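You operate a simulated robot arm through the tools that you are given. There is no shell and no other tool. Be economical: measure what you need, move in short steps, check, and stop when the job is done.

You are at the controls of a simulated two-armed robot. One attempt, no reset.

## Task
Put one of the rings from the top of the wood-topped bench on top of the cream box there. Stack the grey weight from the top of the wood-topped bench on top of the blue weight. Put the white cordless handset from the top of the wood-topped bench on the middle shelf of the blue cart and the green cordless handset on top of the carton there. Put the block on the top of the wood-topped bench away on the top of the arm frame. Put the purple board on the top of the wood-topped bench away on the shelf under the wooden box. Put the brown pad on the top of the wooden bench with blue legs away on the long bench top. Close the front flap of the spares carton. Do these in any order. Set down upright: block.

Only the result counts: the job must be done as asked and must still hold three seconds after the hand-in. Knocking over, shifting, dropping, spilling or breaking anything else fails it.

## Robot
Two 7-joint arms with two-finger grippers on one trunk, on a base that drives. Base frame: it is fixed to the floor where the robot stands at the start and does not move with it; the origin is under the middle of the robot, x ahead of it, y to its left, z up; the surface under the hand at the start is at about z = 860. Lengths are in mm, angles in rad, forces in N, time in s.
The left shoulder is at the start at [60, 179, 1150], the right one opposite. With the tool pointing down near the work surface each hand reaches from about 240 to 660 mm from the robot's upright axis, wherever it stands, measured 20 degrees to its own side. Places, roughly: block [1250, 0, 1000]; brown pad (6x6x5 cm) [500, -2300, 900]; carton [1250, 0, 1000]; cordless handset [1750, 0, 1000]; cream box (8x12x7 cm) [900, -100, 900]; front flap of the spares carton [-7000, -4000, 800]; long bench top [1000, 2000, 900]; middle shelf of the blue cart [2600, -1100, 500]; purple board [500, 0, 750]; ring (6x6x2 cm) [700, 100, 900]; shelf under the wooden box [-11300, -2600, 300]; top of the arm frame (20x27 cm) [-5900, -80, 880]; weight [2000, 0, 1000]. Payload 1.96 kg a hand.
Tool frame (each hand has its own): the origin (TCP) lies between the finger pads and is the grasp point; the fingertips stand 20 mm ahead of it; z points along the fingers, y is the line along which they close. The gripper opens to 72 mm. The gripper's body begins 38 mm behind the TCP.
Orientation is told as [roll, pitch, yaw] about the base's x, y, z axes, in that order, counted from this pose: with the fingers straight down and closing along the base's y, the tool's x points along the base's -x, its y along +y and its z along -z.

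## Interface
- The arms move only by the tool drive_tool. It takes "left_deltas", "right_deltas" or both (then of equal length, played together; a hand with none holds still); each is text: rows parted by semicolons, each of 7 numbers parted by spaces: the opening, from 0 (shut) to 1 (fully open), then the shift along the tool's x, y, z in mm, then the turn, a rotation vector about the tool's x, y, z in rad. In form: jaw x y z wx wy wz; .... A call has 1 to 12 rows; each row shifts and turns the commanded pose from where the row before left it, along the tool's axes as they then stand. Each row takes 0.2 s and may step no farther than 50 mm and 0.15 rad from the row before; otherwise, or with a gripper value out of range, the whole call is refused. Where a pose cannot be reached the arm comes as near as it can. A force on the tool above 40 N (or 10 N above the force at the start of the call, whichever is more), or a blocked arm, ends the call early, and 0.2 s more pass. The fingers move at their own pace (about 153 mm/s each) and stop on an object; they squeeze with about 38 N. The grip force told is the motor's: it shows also when the fingers shut on nothing. Time passes only in rows, and 0.2 s behind the last, so rows that do not move let the fingers close. It gives the time, the measured TCP pose, the force on the tool (base axes), the opening and the grip force at its end, in the units of the frame above (readings bear some noise), with the torque about the TCP (base axes, N m) and any sound that the robot's microphone picked up.
- Cameras (640 x 400 px; columns grow to the right, rows downward): "scene" is now at [18, 12.7, 1703]; the picture's right is [0.16, -0.99, 0.00], its down [-0.73, -0.12, -0.68] and it looks along [0.67, 0.11, -0.74] (base axes); focal length 268 px, centre (320, 200). "left" rides on the left gripper at [71, -19, -82] in its tool frame; the picture's right is [0.26, 0.97, 0.00], its down [-0.67, 0.18, -0.72] and it looks along [-0.69, 0.19, 0.70] (tool axes); focal length 280 px, centre (320, 200). "right" rides on the right gripper at [71, 19, -82] in its tool frame; the picture's right is [-0.26, 0.97, 0.00], its down [-0.67, -0.18, -0.72] and it looks along [-0.69, -0.19, 0.70] (tool axes); focal length 280 px, centre (320, 200). There is no depth. A picture from a camera that has moved, and an enlarged one, comes with that camera's place and axes in the base frame and with its lens.
- grab_frame(camera): a new picture of that camera. No time passes.
- lift_body(by): slides the trunk up (or, below 0, down) by that many mm; the arms and the scene camera ride with it, the base frame stays. It gives what a move gives, with no picture.
- base_move(legs): drives the robot by 1 to 6 legs, each [ahead, left, turn to the left] in mm, mm and rad, along the robot's own axes; the way and the turn of a leg run together, so that a leg with both is an arc; at most 1500 mm and 3.142 rad a leg. The arms and the cameras ride along, it lands a little off, and it stops where it bumps. It gives what a move gives.
- turn_head(pan, tilt): turns the head with the scene camera to pan (to the left, within 1.501 rad either way) and tilt (down, from -0.506 to 1.204), counted from straight ahead of the robot. It gives what a move gives.
- enlarge(camera, box): a new picture of the part [left, top, right, bottom] of that camera's present view, enlarged. No time passes.
- finish_job(): hands the job in; it is judged then, once.

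Work in short steps. Places have to be worked out from the pictures, the camera data and where the tool is seen: move nearer, look again, correct. Check each grasp and each placing, and mend what went wrong. You have 217 turns and 208 pictures in all, those below and enlarged ones among them. Open the grippers and draw the arms clear of the work before you hand the job in, unless the task says otherwise; then end with one line.

The tools are called after "Call:" by a JSON object that holds its "op" and its "data". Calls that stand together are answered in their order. drive_tool: Moves the arms, as the interface text tells. Its arguments: {"type":"object","properties":{"left_deltas":{"type":"string"},"right_deltas":{"type":"string"}},"required":[]} The other tools are called the same way: lift_body (by) slides the trunk up or down; base_move (legs) drives the base; turn_head (pan, tilt) turns the head that bears the scene camera; grab_frame (camera) takes a picture; enlarge (camera, box) takes an enlarged picture of a part of a camera's view; finish_job () hands the job in.

At the start:

```text
time: 0.0
left_position: [403.1, 192.3, 1142.6]
left_ee_rot: [0.0, -0.001, -0.002]
left_contact_force: [-0.6, 0.7, -0.3]
left_torque: [-0.02, 0.01, -0.01]
left_width: 71.8
left_grip_force: 0.0
right_position: [351.5, -192.8, 1172.5]
right_ee_rot: [-0.001, 0.0, 0.002]
right_contact_force: [-0.3, 0.6, -0.1]
right_torque: [-0.03, 0.01, 0.02]
right_width: 72.3
right_grip_force: 0.2
trunk travel left (down, up): [-795.0, 195.0]
robot x, y, heading: [-3.5, 3.5, 0.0]
head pan, tilt: [0.164, 0.827]
```

scene: 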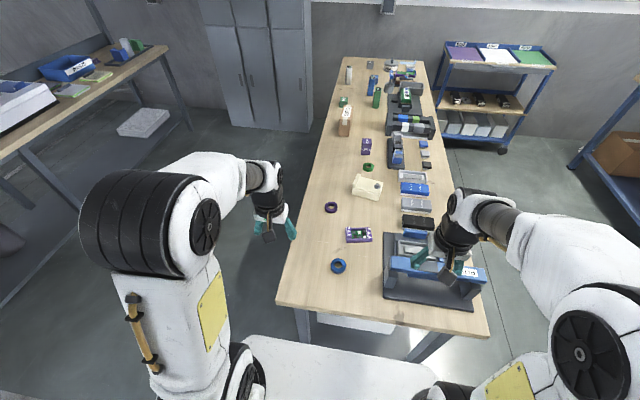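
right: 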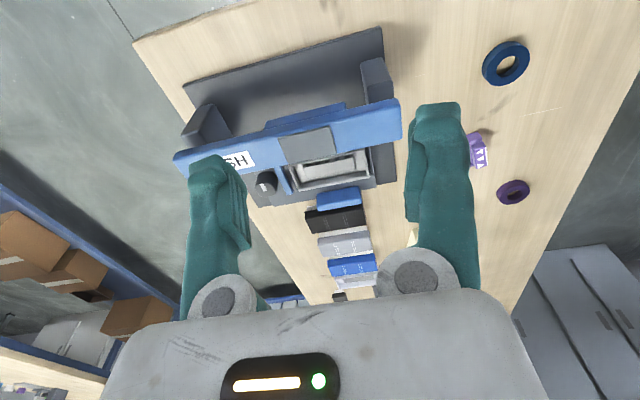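
left: 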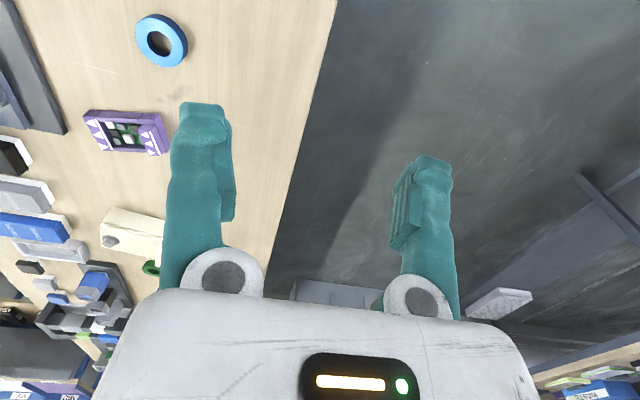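

The bench runs ahead of me with many small items. I enlarge the far and near parts to identify them.

Call:
{"op": "enlarge", "data": {"camera": "scene", "box": [310, 50, 450, 138]}}

Call:
{"op": "enlarge", "data": {"camera": "scene", "box": [270, 130, 510, 280]}}

```text
4.55 times, centred on (380, 94) of scene
camera zoom: at [18.0, 12.7, 1703.0], right [0.16, -0.99, 0.0], down [-0.73, -0.12, -0.68], along [0.67, 0.11, -0.74], focal length 1219 px, centre (47, 682)
```

zoom: 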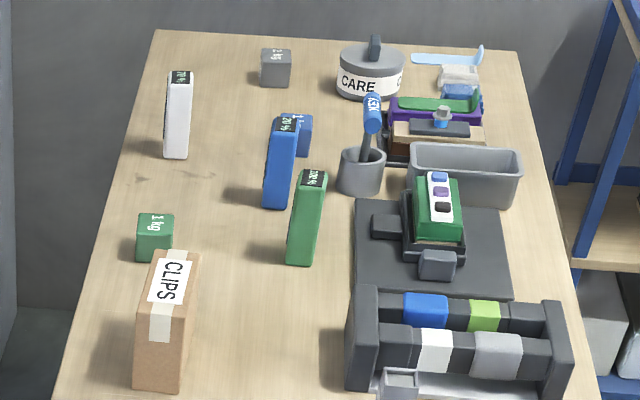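

```text
2.67 times, centred on (390, 205) of scene
camera zoom: at [18.0, 12.7, 1703.0], right [0.16, -0.99, 0.0], down [-0.73, -0.12, -0.68], along [0.67, 0.11, -0.74], focal length 715 px, centre (133, 187)
```

zoom: 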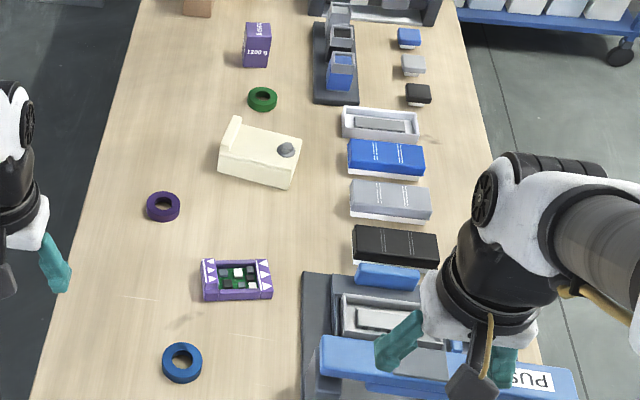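

Places judged: blue ring (479,22), purple ring (741,85), cream box (819,-50), bench spanning x 320–2370, y −400–190, aisle on its left free. I drive to the bench's left side, facing it, near the purple ring.

Call:
{"op": "base_move", "data": {"legs": [[0, 580, 0], [780, 0, 0], [0, 0, -1.571]]}}

Call:
{"op": "grab_frame", "data": {"camera": "scene"}}

```text
time: 11.0
left_position: [976.9, 189.6, 1142.4]
left_ee_rot: [-0.001, 0.0, -1.565]
left_contact_force: [0.4, -0.1, -0.9]
left_torque: [0.03, 0.03, 0.04]
left_width: 72.0
left_grip_force: 0.1
right_position: [588.3, 236.1, 1172.5]
right_ee_rot: [0.001, 0.0, -1.564]
right_contact_force: [0.5, 0.3, 0.8]
right_torque: [0.0, 0.0, -0.01]
right_width: 72.2
right_grip_force: 0.0
trunk travel left (down, up): [-795.0, 195.0]
robot x, y, heading: [777.3, 586.5, -1.564]
head pan, tilt: [0.164, 0.827]
```

```text
202 pictures are left
camera scene: at [791.8, 571.5, 1703.0], right [-0.99, -0.17, 0.0], down [-0.13, 0.73, -0.68], along [0.12, -0.67, -0.74], focal length 268 px, centre (320, 200)
```

scene: 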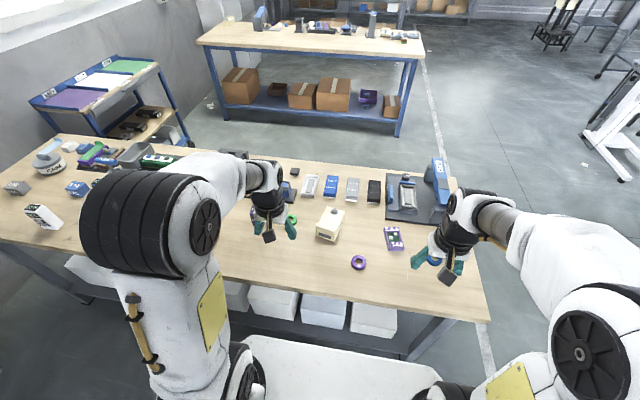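

Call:
{"op": "enlarge", "data": {"camera": "scene", "box": [280, 160, 480, 285]}}

Call:
{"op": "enlarge", "data": {"camera": "scene", "box": [190, 0, 440, 140]}}

```text
3.20 times, centred on (380, 222) of scene
camera zoom: at [791.8, 571.5, 1703.0], right [-0.99, -0.17, 0.0], down [-0.13, 0.73, -0.68], along [0.12, -0.67, -0.74], focal length 858 px, centre (128, 128)
```

zoom: 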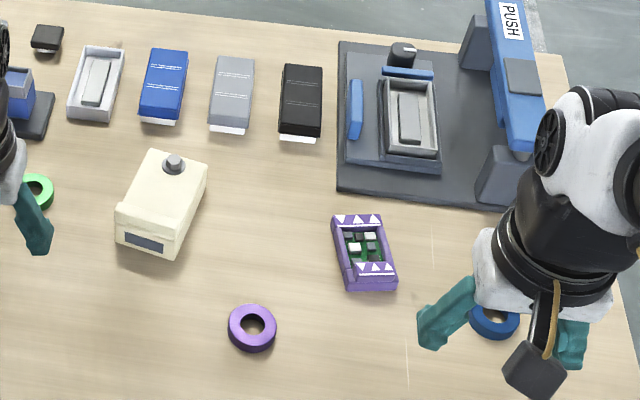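

```text
2.56 times, centred on (315, 70) of scene
camera zoom: at [791.8, 571.5, 1703.0], right [-0.99, -0.17, 0.0], down [-0.13, 0.73, -0.68], along [0.12, -0.67, -0.74], focal length 686 px, centre (333, 533)
```

zoom: 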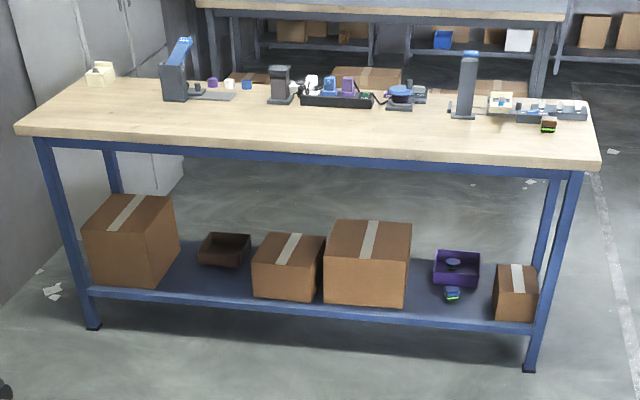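

Purple ring refined to about (743,85), cream box about (857,−33), board about (623,−28). I shift so both ring and box lie on the left hand's side, and open the view by looking with the left camera.

Call:
{"op": "base_move", "data": {"legs": [[40, -120, 0]]}}

Call:
{"op": "grab_frame", "data": {"camera": "left"}}

```text
time: 12.2
left_position: [854.5, 148.2, 1142.8]
left_ee_rot: [0.001, 0.0, -1.564]
left_contact_force: [0.8, -0.5, 0.2]
left_torque: [0.01, -0.05, 0.01]
left_width: 71.9
left_grip_force: 0.0
right_position: [469.3, 196.1, 1172.3]
right_ee_rot: [-0.001, 0.0, -1.564]
right_contact_force: [1.3, 0.2, 0.0]
right_torque: [0.0, -0.04, -0.05]
right_width: 72.0
right_grip_force: 0.1
trunk travel left (down, up): [-795.0, 195.0]
robot x, y, heading: [656.5, 547.3, -1.564]
head pan, tilt: [0.164, 0.827]
```

```text
199 pictures are left
camera left: at [837.0, 218.8, 1224.4], right [0.96, 0.27, 0.0], down [0.19, -0.67, 0.72], along [0.19, -0.69, -0.7], focal length 280 px, centre (320, 200)
```

left: 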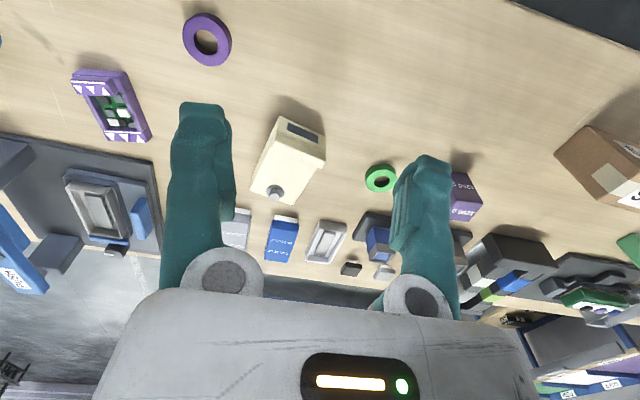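

Left camera confirms the ring at about (740,86). I move the left hand to above it.

Call:
{"op": "drive_tool", "data": {"left_deltas": "1 -12.4 -22.8 34 0 0 0;1 -12.4 -22.8 34 0 0 0;1 -12.4 -22.8 34 0 0 0;1 -12.4 -22.8 34 0 0 0;1 -12.4 -22.8 34 0 0 0;1 0 0 0 0 0 0"}}

Call:
{"op": "grab_frame", "data": {"camera": "left"}}

Call:
{"op": "grab_frame", "data": {"camera": "scene"}}

```text
time: 13.6
left_position: [741.7, 86.4, 974.4]
left_ee_rot: [0.001, 0.001, -1.562]
left_contact_force: [-0.1, -0.5, 0.4]
left_torque: [-0.01, -0.02, 0.0]
left_width: 72.1
left_grip_force: 0.0
right_position: [469.5, 196.3, 1171.9]
right_ee_rot: [0.002, 0.0, -1.563]
right_contact_force: [0.4, -0.6, 0.9]
right_torque: [-0.03, 0.01, 0.03]
right_width: 72.2
right_grip_force: 0.2
trunk travel left (down, up): [-795.0, 195.0]
robot x, y, heading: [657.8, 555.7, -1.563]
head pan, tilt: [0.164, 0.827]
```

```text
198 pictures are left
camera left: at [722.5, 156.6, 1055.9], right [0.96, 0.27, 0.0], down [0.19, -0.67, 0.72], along [0.19, -0.69, -0.7], focal length 280 px, centre (320, 200)
```

left: 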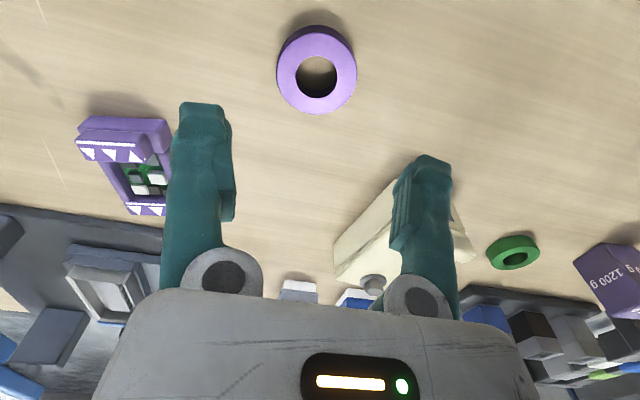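

```text
197 pictures are left
camera scene: at [672.4, 531.4, 1703.0], right [-0.99, -0.17, 0.0], down [-0.13, 0.73, -0.68], along [0.11, -0.67, -0.74], focal length 268 px, centre (320, 200)
```

scene: 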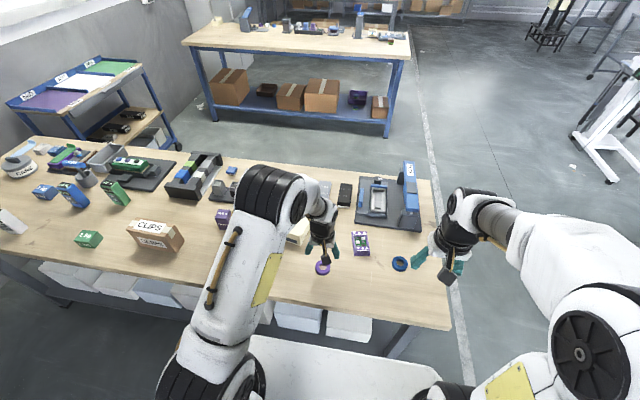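

Ring centre at about (738,91). I correct slightly, descend, and close.

Call:
{"op": "drive_tool", "data": {"left_deltas": "1 4.5 -3.5 40 0 0 0;1 0 0 40 0 0 0;1 0 0 11 0 0 0;1 0 0 0 0 0 0;0 0 0 0 0 0 0;0 0 0 0 0 0 0;0 0 0 0 0 0 0"}}

```text
time: 15.2
left_position: [738.2, 88.8, 883.4]
left_ee_rot: [0.0, 0.0, -1.563]
left_contact_force: [0.4, -0.2, -0.8]
left_torque: [-0.02, 0.02, -0.02]
left_width: 50.7
left_grip_force: 38.1
right_position: [468.6, 195.3, 1172.1]
right_ee_rot: [0.0, 0.0, -1.565]
right_contact_force: [-0.6, -0.7, -0.6]
right_torque: [0.0, -0.01, 0.03]
right_width: 71.7
right_grip_force: 0.0
trunk travel left (down, up): [-795.0, 195.0]
robot x, y, heading: [658.7, 550.1, -1.56]
head pan, tilt: [0.164, 0.827]
```

Ring gripped (50.7 mm). I lift it and look.

Call:
{"op": "drive_tool", "data": {"left_deltas": "0 0 0 -40 0 0 0;0 0 0 -40 0 0 0;0 0 0 -40 0 0 0;0 0 0 -40 0 0 0;0 0 0 0 0 0 0"}}

Call:
{"op": "grab_frame", "data": {"camera": "left"}}

```text
time: 16.4
left_position: [738.7, 90.3, 1041.7]
left_ee_rot: [0.001, 0.002, -1.565]
left_contact_force: [0.4, -0.9, -0.5]
left_torque: [-0.01, 0.0, -0.01]
left_width: 50.4
left_grip_force: 37.6
right_position: [469.0, 195.7, 1171.8]
right_ee_rot: [0.001, 0.0, -1.563]
right_contact_force: [0.2, -0.2, 0.4]
right_torque: [-0.03, 0.03, 0.01]
right_width: 72.0
right_grip_force: 0.0
trunk travel left (down, up): [-795.0, 195.0]
robot x, y, heading: [660.6, 549.6, -1.563]
head pan, tilt: [0.164, 0.827]
```

```text
196 pictures are left
camera left: at [718.9, 159.7, 1123.2], right [0.96, 0.27, 0.0], down [0.19, -0.67, 0.71], along [0.19, -0.69, -0.7], focal length 280 px, centre (320, 200)
```

left: 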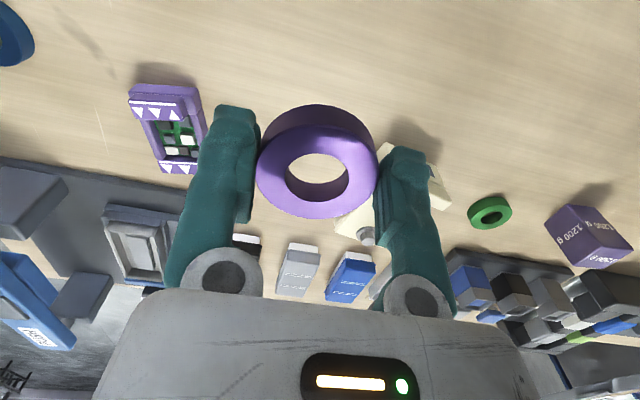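

Call:
{"op": "enlarge", "data": {"camera": "scene", "box": [270, 200, 350, 250]}}

```text
8.00 times, centred on (310, 225) of scene
camera zoom: at [671.9, 529.5, 1702.9], right [-0.99, -0.17, 0.0], down [-0.13, 0.73, -0.68], along [0.12, -0.67, -0.74], focal length 2145 px, centre (400, 0)
```

zoom: 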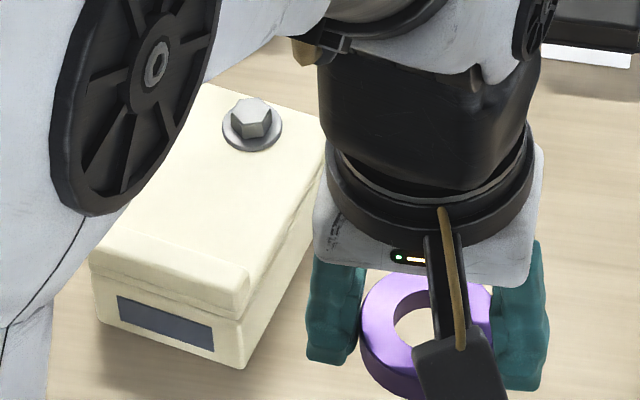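

Cream box top spans roughly x 820–905, y −105–8 with a bolt at (850,−75). I carry the ring to above (864,−28).

Call:
{"op": "drive_tool", "data": {"left_deltas": "0 -29.5 31.3 0 0 0 0;0 -29.5 31.3 0 0 0 0;0 -29.5 31.3 0 0 0 0;0 -29.5 31.3 0 0 0 0;0 0 0 0 0 0 0"}}

Call:
{"op": "grab_frame", "data": {"camera": "left"}}

Call:
{"op": "enlarge", "data": {"camera": "scene", "box": [270, 200, 350, 250]}}

```text
time: 17.6
left_position: [857.9, -19.2, 1042.5]
left_ee_rot: [0.001, 0.0, -1.563]
left_contact_force: [-0.1, 0.4, -1.0]
left_torque: [0.0, 0.02, 0.0]
left_width: 50.4
left_grip_force: 37.7
left hand out of reach, approached as far as the arm can: row 4
right_position: [468.2, 197.4, 1172.7]
right_ee_rot: [0.002, 0.0, -1.566]
right_contact_force: [-0.3, 1.0, 0.4]
right_torque: [0.01, 0.01, -0.01]
right_width: 72.0
right_grip_force: 0.1
trunk travel left (down, up): [-795.0, 195.0]
robot x, y, heading: [659.2, 547.1, -1.562]
head pan, tilt: [0.164, 0.827]
```

```text
194 pictures are left
camera left: at [837.1, 51.5, 1123.8], right [0.96, 0.27, 0.0], down [0.19, -0.67, 0.72], along [0.19, -0.69, -0.7], focal length 280 px, centre (320, 200)
```

left: 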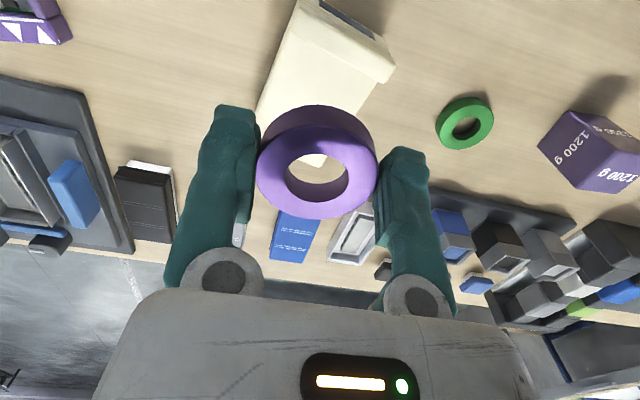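

```text
8.00 times, centred on (310, 225) of scene
camera zoom: at [670.9, 531.2, 1703.0], right [-0.99, -0.17, 0.0], down [-0.12, 0.73, -0.68], along [0.12, -0.67, -0.74], focal length 2145 px, centre (400, 0)
```

zoom: 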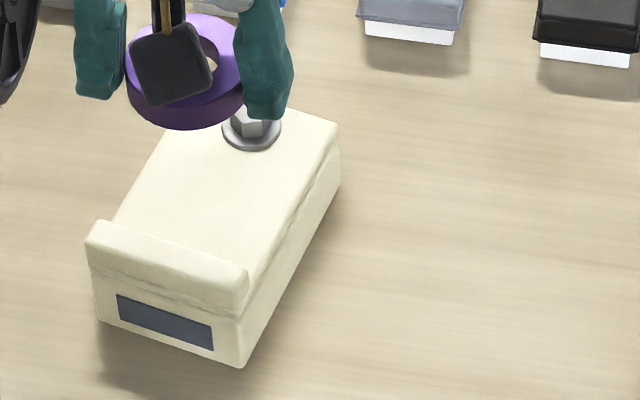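

The top has a raised front lip and a bolt; the flat between is just wide enough. Aim is (865,−32). I move the base 30 mm nearer for reach.

Call:
{"op": "base_move", "data": {"legs": [[30, 0, 0]]}}

```text
time: 18.5
left_position: [857.9, -46.5, 1043.6]
left_ee_rot: [0.0, -0.003, -1.563]
left_contact_force: [-1.3, 0.3, 0.4]
left_torque: [-0.02, -0.01, 0.0]
left_width: 50.6
left_grip_force: 38.1
right_position: [468.5, 169.2, 1174.2]
right_ee_rot: [0.001, -0.004, -1.562]
right_contact_force: [-0.7, -0.1, 0.4]
right_torque: [-0.02, -0.02, 0.02]
right_width: 72.3
right_grip_force: 0.1
trunk travel left (down, up): [-795.0, 195.0]
robot x, y, heading: [660.7, 514.4, -1.561]
head pan, tilt: [0.164, 0.827]
```

Now I shift to (865,−32) and lower to about 12 mm above contact, then look.

Call:
{"op": "drive_tool", "data": {"left_deltas": "0 14.5 7 20 0 0 0;0 0 0 30 0 0 0;0 0 0 24 0 0 0;0 0 0 0 0 0 0"}}

Call:
{"op": "grab_frame", "data": {"camera": "left"}}

Call:
{"op": "enlarge", "data": {"camera": "scene", "box": [270, 200, 350, 250]}}

```text
time: 19.5
left_position: [864.2, -31.7, 968.6]
left_ee_rot: [-0.001, 0.001, -1.563]
left_contact_force: [0.0, 0.5, -0.9]
left_torque: [0.01, -0.01, -0.01]
left_width: 50.4
left_grip_force: 38.0
right_position: [470.0, 166.7, 1172.9]
right_ee_rot: [0.0, -0.003, -1.562]
right_contact_force: [0.6, 0.2, -0.7]
right_torque: [-0.02, 0.0, 0.03]
right_width: 72.0
right_grip_force: 0.2
trunk travel left (down, up): [-795.0, 195.0]
robot x, y, heading: [664.1, 519.7, -1.563]
head pan, tilt: [0.164, 0.827]
```

```text
192 pictures are left
camera left: at [845.0, 37.6, 1049.8], right [0.96, 0.27, 0.0], down [0.19, -0.67, 0.72], along [0.19, -0.69, -0.7], focal length 280 px, centre (320, 200)
```

left: 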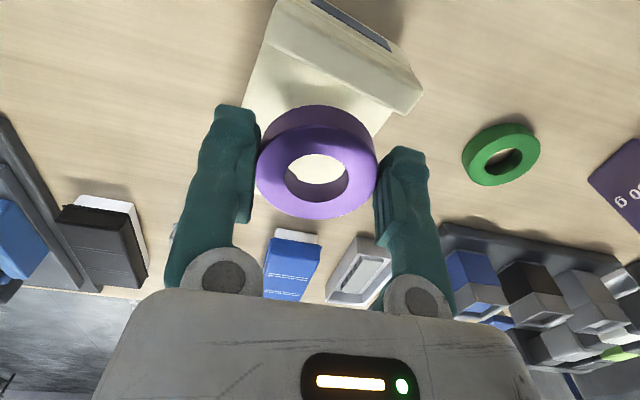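

```text
8.00 times, centred on (310, 225) of scene
camera zoom: at [672.2, 502.3, 1703.0], right [-0.99, -0.17, 0.0], down [-0.13, 0.72, -0.68], along [0.12, -0.67, -0.74], focal length 2145 px, centre (400, 0)
```

zoom: 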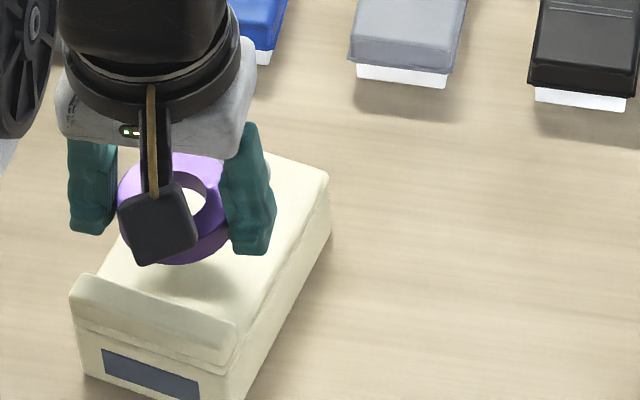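

Aligned over the flat between lip and bolt. I lower in small steps until contact.

Call:
{"op": "drive_tool", "data": {"left_deltas": "0 0 0 8 0 0 0;0 0 0 3 0 0 0;0 0 0 3 0 0 0;0 0 0 0 0 0 0"}}

Call:
{"op": "enlarge", "data": {"camera": "scene", "box": [270, 200, 350, 250]}}

```text
time: 20.5
left_position: [864.6, -34.5, 953.5]
left_ee_rot: [0.001, -0.001, -1.563]
left_contact_force: [0.5, -0.6, -0.2]
left_torque: [0.0, 0.03, -0.01]
left_width: 50.3
left_grip_force: 38.6
right_position: [470.1, 165.8, 1172.7]
right_ee_rot: [0.0, 0.0, -1.562]
right_contact_force: [-0.5, 0.5, -0.2]
right_torque: [0.0, 0.02, -0.02]
right_width: 72.0
right_grip_force: 0.1
trunk travel left (down, up): [-795.0, 195.0]
robot x, y, heading: [660.0, 518.4, -1.562]
head pan, tilt: [0.164, 0.827]
```

```text
8.00 times, centred on (310, 225) of scene
camera zoom: at [672.2, 500.4, 1703.0], right [-0.99, -0.17, 0.0], down [-0.13, 0.73, -0.68], along [0.12, -0.67, -0.74], focal length 2145 px, centre (400, 0)
```

zoom: 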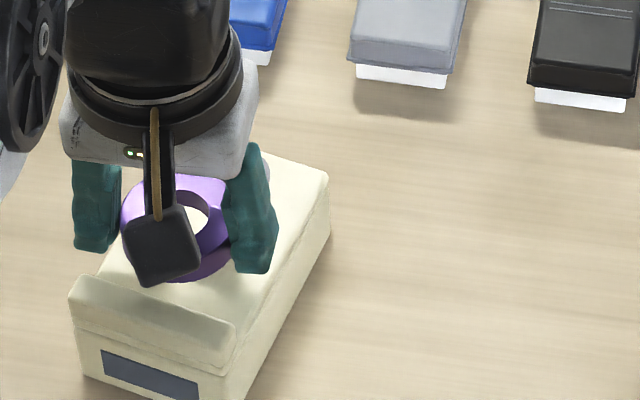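

Call:
{"op": "drive_tool", "data": {"left_deltas": "0 0 0 2 0 0 0;0 0 0 2 0 0 0;0 0 0 2 0 0 0;0 0 0 0 0 0 0"}}

```text
time: 21.5
left_position: [864.4, -35.4, 947.2]
left_ee_rot: [0.0, 0.001, -1.561]
left_contact_force: [0.0, 0.4, 0.0]
left_torque: [0.0, -0.02, 0.01]
left_width: 50.3
left_grip_force: 37.9
right_position: [469.5, 165.2, 1172.3]
right_ee_rot: [-0.001, 0.001, -1.562]
right_contact_force: [0.0, 0.7, -0.2]
right_torque: [0.03, -0.01, -0.01]
right_width: 72.2
right_grip_force: 0.1
trunk travel left (down, up): [-795.0, 195.0]
robot x, y, heading: [661.4, 521.1, -1.565]
head pan, tilt: [0.164, 0.827]
```

No contact yet; the flat likely lies at ~920 with the lip at 930. Continuing gently.

Call:
{"op": "drive_tool", "data": {"left_deltas": "0 0 0 2 0 0 0;0 0 0 2 0 0 0;0 0 0 0 0 0 0"}}

Call:
{"op": "enlarge", "data": {"camera": "scene", "box": [270, 200, 350, 250]}}

```text
time: 22.3
left_position: [864.4, -35.1, 944.4]
left_ee_rot: [0.0, 0.0, -1.562]
left_contact_force: [-0.4, 0.0, -1.5]
left_torque: [0.01, -0.01, 0.02]
left_width: 50.2
left_grip_force: 38.0
right_position: [470.3, 166.1, 1172.4]
right_ee_rot: [-0.001, -0.001, -1.564]
right_contact_force: [-0.1, -0.4, 0.0]
right_torque: [-0.04, -0.02, -0.02]
right_width: 71.8
right_grip_force: 0.1
trunk travel left (down, up): [-795.0, 195.0]
robot x, y, heading: [658.0, 523.5, -1.562]
head pan, tilt: [0.164, 0.827]
```

```text
8.00 times, centred on (310, 225) of scene
camera zoom: at [672.2, 500.4, 1703.0], right [-0.99, -0.17, 0.0], down [-0.13, 0.73, -0.68], along [0.12, -0.67, -0.74], focal length 2145 px, centre (400, 0)
```

zoom: 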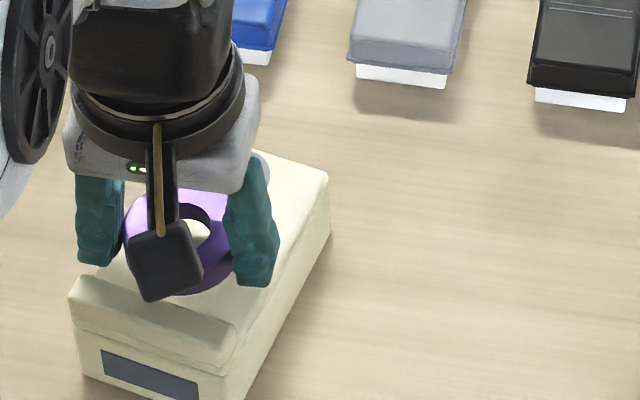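

Call:
{"op": "drive_tool", "data": {"left_deltas": "0 0 0 1.5 0 0 0;0 0 0 1.5 0 0 0;0 0 0 0 0 0 0"}}

```text
time: 23.1
left_position: [863.5, -34.9, 939.8]
left_ee_rot: [0.002, 0.0, -1.561]
left_contact_force: [0.8, 0.4, -0.9]
left_torque: [0.01, -0.01, 0.04]
left_width: 49.7
left_grip_force: 38.3
right_position: [469.3, 165.3, 1172.3]
right_ee_rot: [0.0, 0.0, -1.562]
right_contact_force: [0.4, 1.1, 0.4]
right_torque: [-0.01, 0.01, -0.01]
right_width: 72.2
right_grip_force: 0.0
trunk travel left (down, up): [-795.0, 195.0]
robot x, y, heading: [660.0, 517.0, -1.558]
head pan, tilt: [0.164, 0.827]
```

Call:
{"op": "drive_tool", "data": {"left_deltas": "0 0 0 1.5 0 0 0;0 0 0 1.5 0 0 0;0 0 0 0 0 0 0"}}

Call:
{"op": "enlarge", "data": {"camera": "scene", "box": [270, 210, 326, 245]}}

```text
time: 23.9
left_position: [864.2, -34.3, 938.0]
left_ee_rot: [-0.001, 0.001, -1.561]
left_contact_force: [0.4, -0.4, -0.7]
left_torque: [0.02, 0.02, 0.01]
left_width: 48.0
left_grip_force: 38.6
right_position: [469.2, 165.0, 1173.1]
right_ee_rot: [0.0, -0.001, -1.563]
right_contact_force: [0.1, -0.7, 0.1]
right_torque: [-0.03, 0.02, 0.0]
right_width: 72.1
right_grip_force: 0.1
trunk travel left (down, up): [-795.0, 195.0]
robot x, y, heading: [656.7, 515.4, -1.566]
head pan, tilt: [0.164, 0.827]
```

```text
11.43 times, centred on (298, 228) of scene
camera zoom: at [672.2, 500.4, 1703.0], right [-0.99, -0.17, 0.0], down [-0.13, 0.73, -0.68], along [0.12, -0.67, -0.74], focal length 3065 px, centre (571, -114)
```

zoom: 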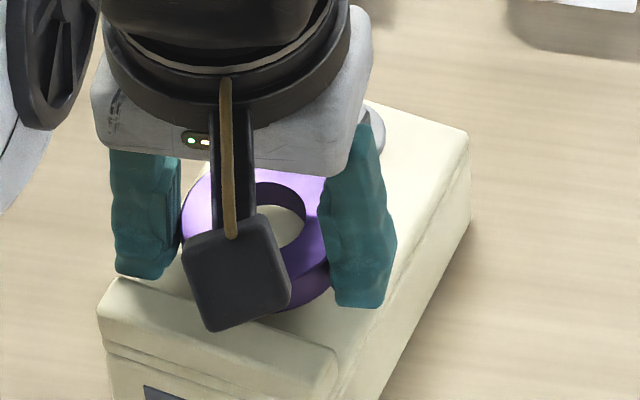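

The grip width is shrinking, so the ring is touching down and slipping in the pads. I release now and rise.

Call:
{"op": "drive_tool", "data": {"left_deltas": "1 0 0 0 0 0 0;1 0 0 0 0 0 0;1 0 0 -40 0 0 0;1 0 0 -50 0 0 0;1 0 0 -50 0 0 0;1 40 0 -30 0 0 0;1 0 0 0 0 0 0"}}

Call:
{"op": "enlarge", "data": {"camera": "scene", "box": [270, 210, 326, 245]}}

Call:
{"op": "grab_frame", "data": {"camera": "left"}}

```text
time: 25.5
left_position: [862.6, 5.4, 1095.3]
left_ee_rot: [-0.001, 0.001, -1.562]
left_contact_force: [0.2, 0.7, 0.2]
left_torque: [0.04, 0.02, 0.0]
left_width: 71.8
left_grip_force: 0.0
left hand out of reach, approached as far as the arm can: row 5
right_position: [469.2, 164.6, 1172.3]
right_ee_rot: [0.0, 0.001, -1.562]
right_contact_force: [0.2, -0.4, -0.2]
right_torque: [0.0, 0.01, 0.03]
right_width: 72.0
right_grip_force: 0.2
trunk travel left (down, up): [-795.0, 195.0]
robot x, y, heading: [658.9, 519.4, -1.563]
head pan, tilt: [0.164, 0.827]
```

```text
11.43 times, centred on (298, 228) of scene
camera zoom: at [672.2, 499.3, 1702.9], right [-0.99, -0.17, 0.0], down [-0.13, 0.73, -0.68], along [0.12, -0.67, -0.74], focal length 3065 px, centre (571, -114)
```

zoom: 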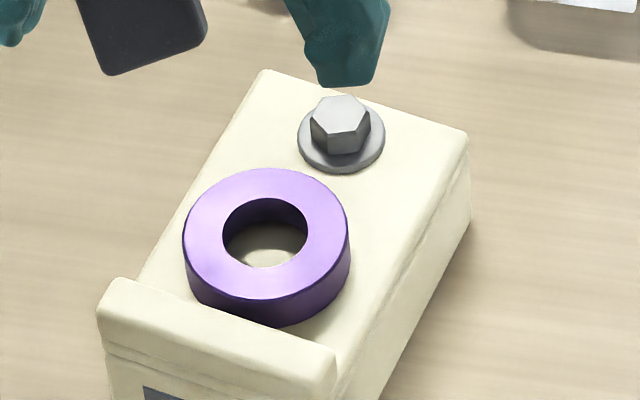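

```text
186 pictures are left
camera left: at [843.4, 76.2, 1176.2], right [0.96, 0.27, 0.0], down [0.19, -0.67, 0.71], along [0.19, -0.69, -0.7], focal length 280 px, centre (320, 200)
```

left: 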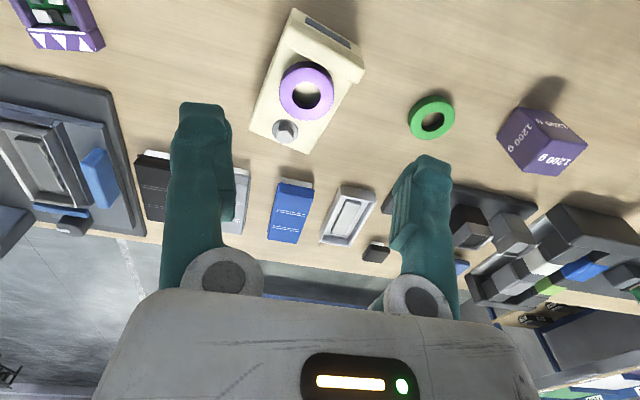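

The ring lies flat on the cream box. Next I pull the left hand back and up, then go along the aisle to the weights and handsets (stance x≈1900).

Call:
{"op": "drive_tool", "data": {"left_deltas": "1 40 0 -25 0 0 0;1 45 0 -20 0 0 0;1 45 0 0 0 0 0;1 20 0 0 0 0 0"}}

Call:
{"op": "base_move", "data": {"legs": [[-20, 1240, 0]]}}

Call:
{"op": "grab_frame", "data": {"camera": "scene"}}

Call:
{"op": "grab_frame", "data": {"camera": "left"}}

```text
time: 26.5
left_position: [861.9, 156.8, 1141.6]
left_ee_rot: [-0.001, 0.0, -1.561]
left_contact_force: [0.2, 0.3, -0.2]
left_torque: [-0.05, 0.03, -0.04]
left_width: 72.0
left_grip_force: 0.0
right_position: [469.4, 167.7, 1172.2]
right_ee_rot: [0.0, -0.001, -1.563]
right_contact_force: [0.6, -0.3, -0.7]
right_torque: [0.03, 0.01, -0.01]
right_width: 71.9
right_grip_force: 0.0
trunk travel left (down, up): [-795.0, 195.0]
robot x, y, heading: [659.7, 518.1, -1.562]
head pan, tilt: [0.164, 0.827]
```

```text
time: 32.7
left_position: [2105.7, 186.5, 1139.8]
left_ee_rot: [-0.001, 0.0, -1.561]
left_contact_force: [0.2, 0.1, 0.4]
left_torque: [0.0, 0.02, 0.0]
left_width: 72.1
left_grip_force: 0.1
right_position: [1712.3, 195.3, 1172.8]
right_ee_rot: [0.001, 0.0, -1.56]
right_contact_force: [-0.2, -0.6, -0.1]
right_torque: [0.06, 0.0, -0.01]
right_width: 72.0
right_grip_force: 0.1
trunk travel left (down, up): [-795.0, 195.0]
robot x, y, heading: [1902.9, 550.2, -1.565]
head pan, tilt: [0.164, 0.827]
```

```text
185 pictures are left
camera scene: at [1914.3, 531.2, 1703.0], right [-0.99, -0.17, 0.0], down [-0.13, 0.73, -0.68], along [0.12, -0.67, -0.74], focal length 268 px, centre (320, 200)
```

scene: 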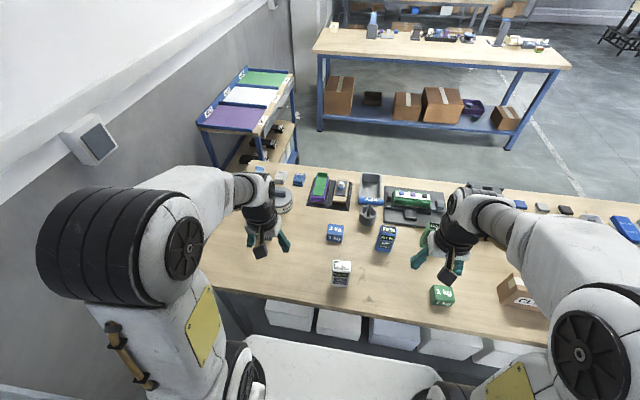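

```text
184 pictures are left
camera left: at [2086.4, 256.6, 1221.5], right [0.96, 0.27, 0.0], down [0.19, -0.67, 0.72], along [0.19, -0.69, -0.7], focal length 280 px, centre (320, 200)
```

left: 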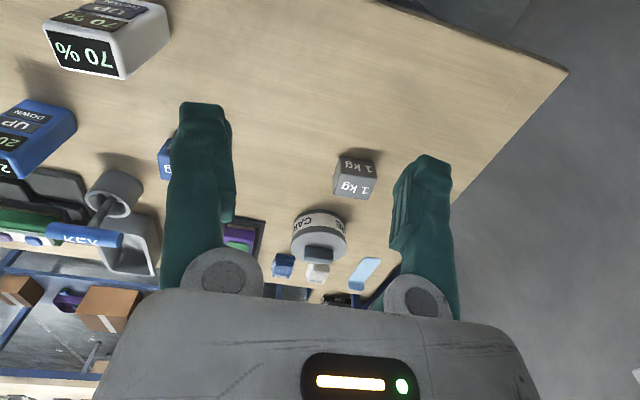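

Call:
{"op": "enlarge", "data": {"camera": "left", "box": [300, 130, 412, 200]}}

Call:
{"op": "enlarge", "data": {"camera": "scene", "box": [312, 160, 456, 310]}}

```text
5.71 times, centred on (356, 165) of left
camera zoom: at [2086.4, 256.6, 1221.5], right [0.96, 0.27, 0.0], down [0.19, -0.67, 0.72], along [0.19, -0.69, -0.7], focal length 1602 px, centre (114, 400)
```

zoom: 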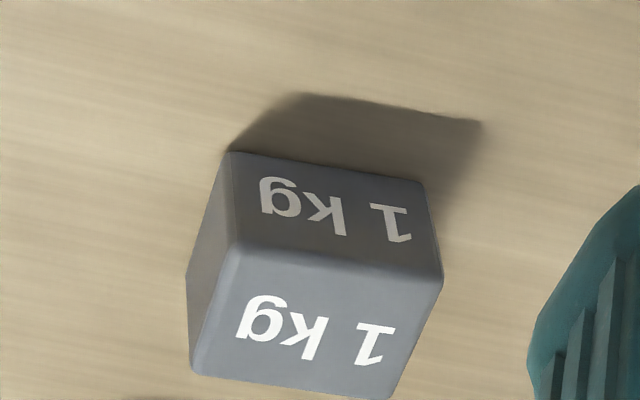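

```text
2.67 times, centred on (384, 235) of scene
camera zoom: at [1914.3, 531.2, 1703.0], right [-0.99, -0.17, 0.0], down [-0.13, 0.73, -0.68], along [0.12, -0.67, -0.74], focal length 715 px, centre (149, 107)
```

zoom: 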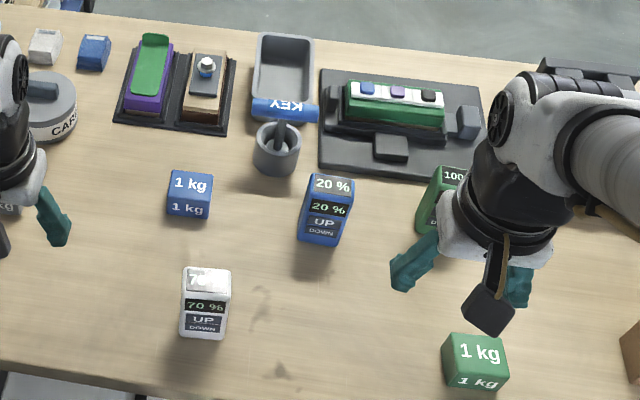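

Grey 1 kg cube at about (2216,−18), turned ~0.1 rad; blue cube about (1962,−51). I shift 90 mm left for reach, then bring the left hand above the grey cube.

Call:
{"op": "base_move", "data": {"legs": [[20, 90, 0]]}}

Call:
{"op": "drive_tool", "data": {"left_deltas": "1 -37 4 24 0 0 -0.1;1 -37 4 24 0 0 0;1 -37 4 24 0 0 0;1 -37 4 24 0 0 0;1 -32 4 24 0 0 0;1 0 0 0 0 0 0"}}

Call:
{"op": "grab_frame", "data": {"camera": "left"}}

```text
time: 33.9
left_position: [2195.7, 167.7, 1140.6]
left_ee_rot: [0.001, 0.0, -1.563]
left_contact_force: [0.8, 0.2, 0.7]
left_torque: [0.01, -0.02, 0.01]
left_width: 72.1
left_grip_force: 0.1
right_position: [1802.4, 177.2, 1171.8]
right_ee_rot: [0.001, -0.001, -1.561]
right_contact_force: [0.4, 0.0, 0.1]
right_torque: [0.01, 0.0, -0.01]
right_width: 71.8
right_grip_force: 0.1
trunk travel left (down, up): [-795.0, 195.0]
robot x, y, heading: [1994.3, 529.6, -1.564]
head pan, tilt: [0.164, 0.827]
```

```text
time: 35.2
left_position: [2233.7, -10.3, 1019.3]
left_ee_rot: [0.0, 0.0, -1.46]
left_contact_force: [-0.2, 0.1, 0.3]
left_torque: [-0.04, -0.03, 0.0]
left_width: 71.9
left_grip_force: 0.0
right_position: [1800.0, 178.5, 1172.8]
right_ee_rot: [0.0, 0.0, -1.563]
right_contact_force: [0.2, 0.6, 0.4]
right_torque: [-0.02, 0.0, -0.02]
right_width: 72.0
right_grip_force: 0.0
trunk travel left (down, up): [-795.0, 195.0]
robot x, y, heading: [1998.0, 531.2, -1.563]
head pan, tilt: [0.164, 0.827]
```

```text
181 pictures are left
camera left: at [2206.0, 58.6, 1101.0], right [0.93, 0.37, 0.0], down [0.26, -0.65, 0.72], along [0.26, -0.67, -0.7], focal length 280 px, centre (320, 200)
```

left: 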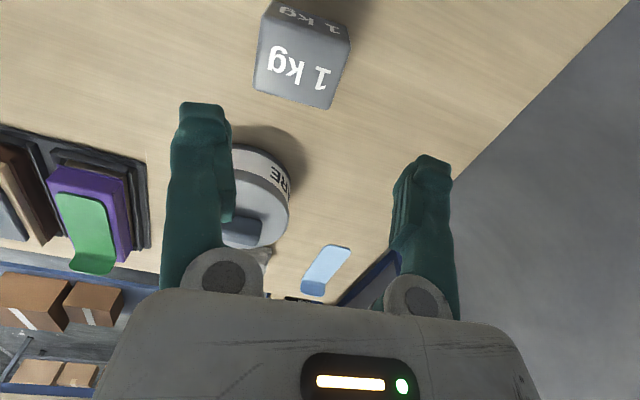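

Cube top centre ≈ (2219,−13). Correcting, descending around it, and closing.

Call:
{"op": "drive_tool", "data": {"left_deltas": "1 -1 -15 30 0 0 -0.04;1 0 0 40 0 0 0;1 0 0 40 0 0 0;1 0 0 16 0 0 0;1 0 0 0 0 0 0;0 0 0 0 0 0 0;0 0 0 0 0 0 0;0 0 0 0 0 0 0"}}

```text
time: 37.0
left_position: [2218.7, -11.3, 893.5]
left_ee_rot: [0.0, -0.001, -1.421]
left_contact_force: [7.1, -0.6, 7.0]
left_torque: [0.05, 0.03, -0.09]
left_width: 68.4
left_grip_force: 37.9
right_position: [1804.4, 177.7, 1171.8]
right_ee_rot: [0.0, 0.0, -1.562]
right_contact_force: [0.0, -0.1, 0.6]
right_torque: [-0.01, 0.01, -0.04]
right_width: 72.3
right_grip_force: 0.0
trunk travel left (down, up): [-795.0, 195.0]
robot x, y, heading: [1992.2, 530.7, -1.566]
head pan, tilt: [0.164, 0.827]
```

Width 68 mm is more than expected; I look before lifting.

Call:
{"op": "grab_frame", "data": {"camera": "left"}}

Call:
{"op": "enlarge", "data": {"camera": "scene", "box": [220, 180, 380, 280]}}

```text
180 pictures are left
camera left: at [2189.2, 55.0, 974.9], right [0.92, 0.4, 0.0], down [0.28, -0.64, 0.72], along [0.29, -0.66, -0.7], focal length 280 px, centre (320, 200)
```

left: 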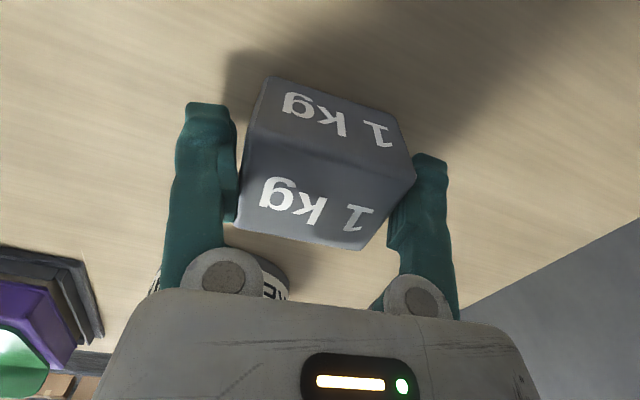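

```text
4.00 times, centred on (300, 230) of scene
camera zoom: at [2005.7, 513.1, 1703.0], right [-0.99, -0.17, 0.0], down [-0.13, 0.73, -0.68], along [0.12, -0.67, -0.74], focal length 1073 px, centre (400, 80)
```

zoom: 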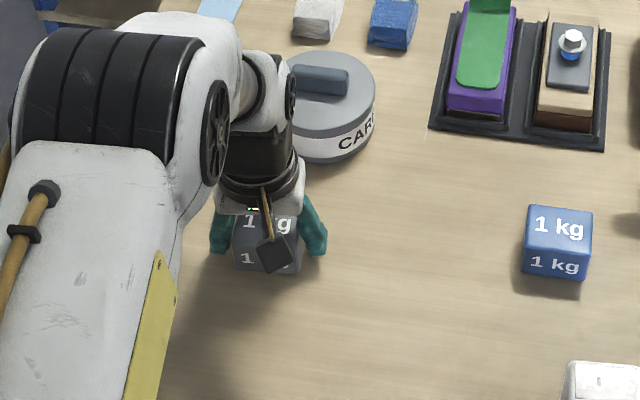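

The cube appears centred and squarely between the pads. I lift a little to test.

Call:
{"op": "drive_tool", "data": {"left_deltas": "0 0 0 -10 0 0 0;0 0 0 -10 0 0 0;0 0 0 -10 0 0 0;0 0 0 0 0 0 0"}}

Call:
{"op": "grab_frame", "data": {"camera": "left"}}

```text
time: 38.0
left_position: [2217.6, -12.8, 923.5]
left_ee_rot: [0.001, 0.0, -1.423]
left_contact_force: [0.1, 0.8, -10.5]
left_torque: [0.03, 0.02, -0.01]
left_width: 65.3
left_grip_force: 37.8
right_position: [1804.2, 175.7, 1170.8]
right_ee_rot: [-0.001, 0.002, -1.561]
right_contact_force: [0.1, 0.1, 0.3]
right_torque: [-0.03, 0.02, 0.02]
right_width: 71.8
right_grip_force: 0.1
trunk travel left (down, up): [-795.0, 195.0]
robot x, y, heading: [1992.7, 533.2, -1.559]
head pan, tilt: [0.164, 0.827]
```

```text
178 pictures are left
camera left: at [2188.3, 53.4, 1004.5], right [0.92, 0.4, 0.0], down [0.28, -0.64, 0.71], along [0.29, -0.65, -0.7], focal length 280 px, centre (320, 200)
```

left: 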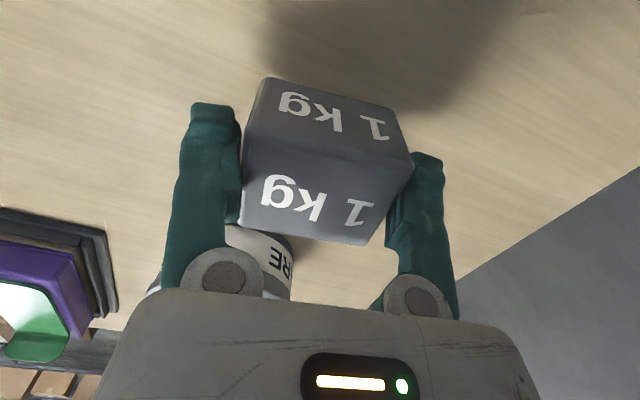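

Held (10.5 N, so 1 kg). I lift higher, then shift the base right 110 mm so the blue cube is well reachable.

Call:
{"op": "drive_tool", "data": {"left_deltas": "0 0 0 -40 0 0 0;0 0 0 -40 0 0 0;0 0 0 -30 0 0 0;0 0 0 0 0 0 0"}}

Call:
{"op": "base_move", "data": {"legs": [[0, -110, 0]]}}

Call:
{"op": "enlarge", "data": {"camera": "scene", "box": [220, 180, 412, 300]}}

Call:
{"op": "grab_frame", "data": {"camera": "left"}}

```text
time: 39.0
left_position: [2218.2, -13.7, 1033.5]
left_ee_rot: [0.0, 0.002, -1.423]
left_contact_force: [-0.4, 0.6, -9.7]
left_torque: [0.05, 0.05, 0.0]
left_width: 65.3
left_grip_force: 37.6
right_position: [1803.2, 176.3, 1171.1]
right_ee_rot: [0.0, 0.001, -1.561]
right_contact_force: [0.4, 0.1, -0.7]
right_torque: [0.01, 0.04, 0.01]
right_width: 72.0
right_grip_force: 0.0
trunk travel left (down, up): [-795.0, 195.0]
robot x, y, heading: [1990.9, 532.5, -1.555]
head pan, tilt: [0.164, 0.827]
```

```text
time: 40.2
left_position: [2109.7, -15.0, 1033.1]
left_ee_rot: [0.0, 0.001, -1.42]
left_contact_force: [-0.1, 0.7, -10.1]
left_torque: [0.04, -0.01, -0.01]
left_width: 65.1
left_grip_force: 38.2
right_position: [1694.4, 175.7, 1171.2]
right_ee_rot: [0.0, 0.002, -1.56]
right_contact_force: [-0.8, 0.3, -0.4]
right_torque: [0.0, -0.02, -0.01]
right_width: 72.2
right_grip_force: 0.1
trunk travel left (down, up): [-795.0, 195.0]
robot x, y, heading: [1880.9, 532.0, -1.555]
head pan, tilt: [0.164, 0.827]
```

```text
3.33 times, centred on (316, 240) of scene
camera zoom: at [1896.8, 509.4, 1702.9], right [-0.98, -0.17, 0.0], down [-0.13, 0.73, -0.68], along [0.12, -0.67, -0.74], focal length 894 px, centre (333, 67)
```

zoom: 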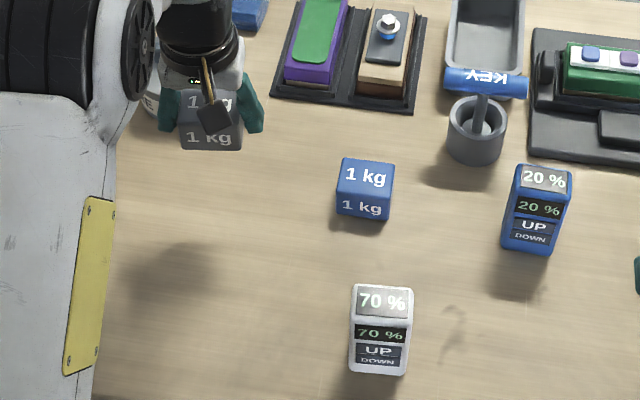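

```text
176 pictures are left
camera left: at [2080.3, 52.7, 1114.5], right [0.92, 0.4, 0.0], down [0.28, -0.64, 0.71], along [0.29, -0.65, -0.7], focal length 280 px, centre (320, 200)
```

left: 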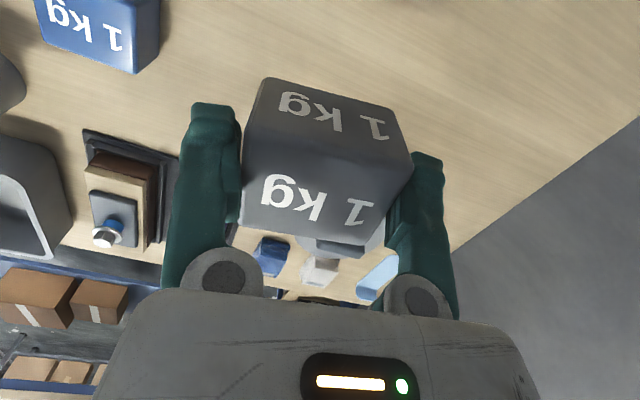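

Blue cube ≈ (1962,−50). I move the held cube to above (1962,30), short of it, to view it with the hand camera.

Call:
{"op": "drive_tool", "data": {"left_deltas": "0 16.7 -34.9 0 0 0 0;0 16.7 -34.9 0 0 0 0;0 16.7 -34.9 0 0 0 0;0 16.7 -34.9 0 0 0 0;0 0 0 0 0 0 0"}}

Call:
{"op": "grab_frame", "data": {"camera": "left"}}

Call:
{"op": "enlarge", "data": {"camera": "scene", "box": [280, 190, 376, 250]}}

```text
time: 41.4
left_position: [1961.4, 30.7, 1033.7]
left_ee_rot: [-0.001, 0.002, -1.421]
left_contact_force: [0.1, 0.3, -10.5]
left_torque: [0.03, 0.02, -0.02]
left_width: 65.1
left_grip_force: 38.3
right_position: [1693.1, 174.1, 1172.8]
right_ee_rot: [0.0, 0.001, -1.562]
right_contact_force: [-0.1, -0.2, 0.1]
right_torque: [-0.02, -0.02, 0.0]
right_width: 72.1
right_grip_force: 0.1
trunk travel left (down, up): [-795.0, 195.0]
robot x, y, heading: [1879.1, 526.9, -1.56]
head pan, tilt: [0.164, 0.827]
```

```text
175 pictures are left
camera left: at [1931.7, 97.8, 1114.8], right [0.92, 0.4, 0.0], down [0.28, -0.64, 0.71], along [0.29, -0.65, -0.7], focal length 280 px, centre (320, 200)
```

left: 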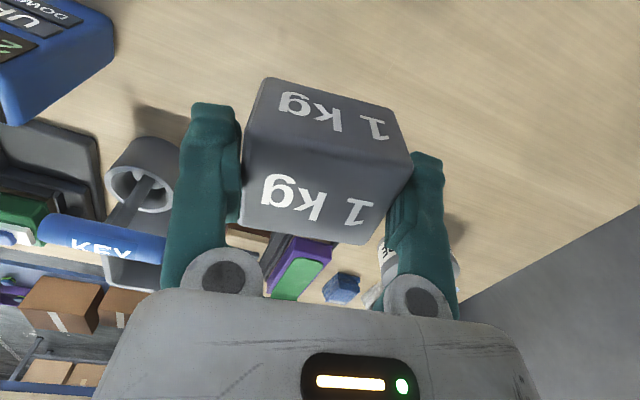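

```text
6.67 times, centred on (328, 220) of scene
camera zoom: at [1896.4, 509.3, 1702.9], right [-0.99, -0.17, 0.0], down [-0.13, 0.73, -0.68], along [0.12, -0.67, -0.74], focal length 1788 px, centre (267, 67)
```

zoom: 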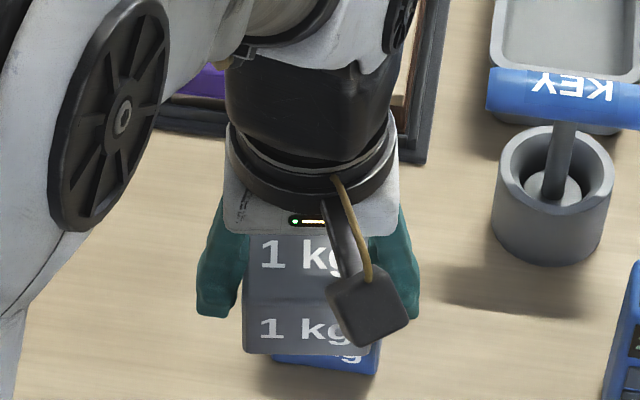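

Computed relative placing: TCP target ≈ (1960,−52), yaw −1.526. I move there and lower to ~20 mm above.

Call:
{"op": "drive_tool", "data": {"left_deltas": "0 0 0 0 0 0 0.105;0 -41.3 -2.6 0 0 0 0;0 -41.3 -2.6 0 0 0 0;0 0 0 40 0 0 0;0 0 0 28 0 0 0;0 0 0 0 0 0 0"}}

Call:
{"op": "enlarge", "data": {"camera": "scene", "box": [280, 190, 376, 250]}}

Call:
{"op": "grab_frame", "data": {"camera": "left"}}

Call:
{"op": "grab_frame", "data": {"camera": "right"}}

```text
time: 42.8
left_position: [1959.1, -29.5, 965.7]
left_ee_rot: [-0.001, 0.001, -1.525]
left_contact_force: [0.2, 0.6, -9.6]
left_torque: [0.06, 0.0, 0.02]
left_width: 64.8
left_grip_force: 37.5
left hand out of reach, approached as far as the arm can: row 3
right_position: [1692.3, 175.6, 1172.5]
right_ee_rot: [-0.001, 0.001, -1.559]
right_contact_force: [-0.3, -0.1, -0.5]
right_torque: [-0.02, 0.01, 0.01]
right_width: 72.0
right_grip_force: 0.0
trunk travel left (down, up): [-795.0, 195.0]
robot x, y, heading: [1884.1, 528.6, -1.56]
head pan, tilt: [0.164, 0.827]
```

```text
6.67 times, centred on (328, 220) of scene
camera zoom: at [1895.4, 510.7, 1703.0], right [-0.99, -0.17, 0.0], down [-0.13, 0.73, -0.68], along [0.12, -0.67, -0.74], focal length 1788 px, centre (267, 67)
```

zoom: 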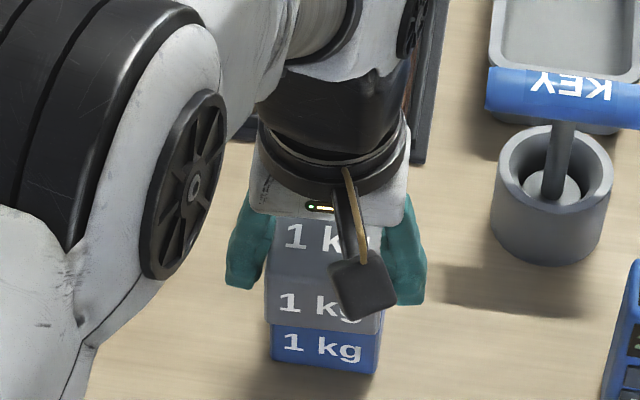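

```text
172 pictures are left
camera left: at [1937.4, 39.8, 1046.7], right [0.95, 0.3, 0.0], down [0.21, -0.67, 0.71], along [0.22, -0.68, -0.7], focal length 280 px, centre (320, 200)
```

left: 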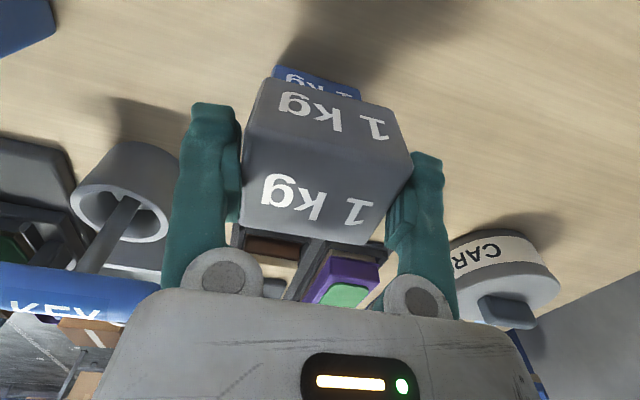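

```text
171 pictures are left
camera right: at [1712.1, 246.0, 1253.9], right [0.97, -0.25, 0.0], down [-0.18, -0.68, 0.72], along [-0.18, -0.69, -0.7], focal length 280 px, centre (320, 200)
```

right: 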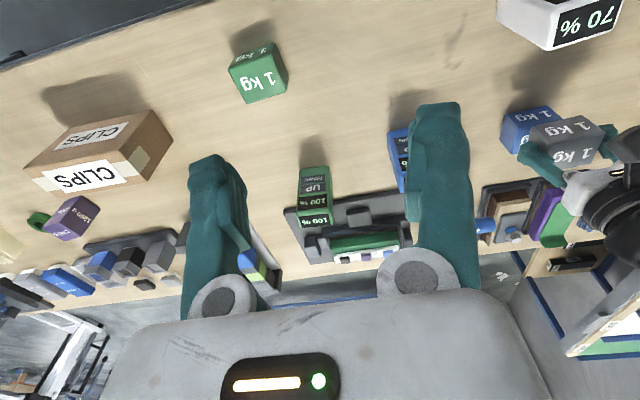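

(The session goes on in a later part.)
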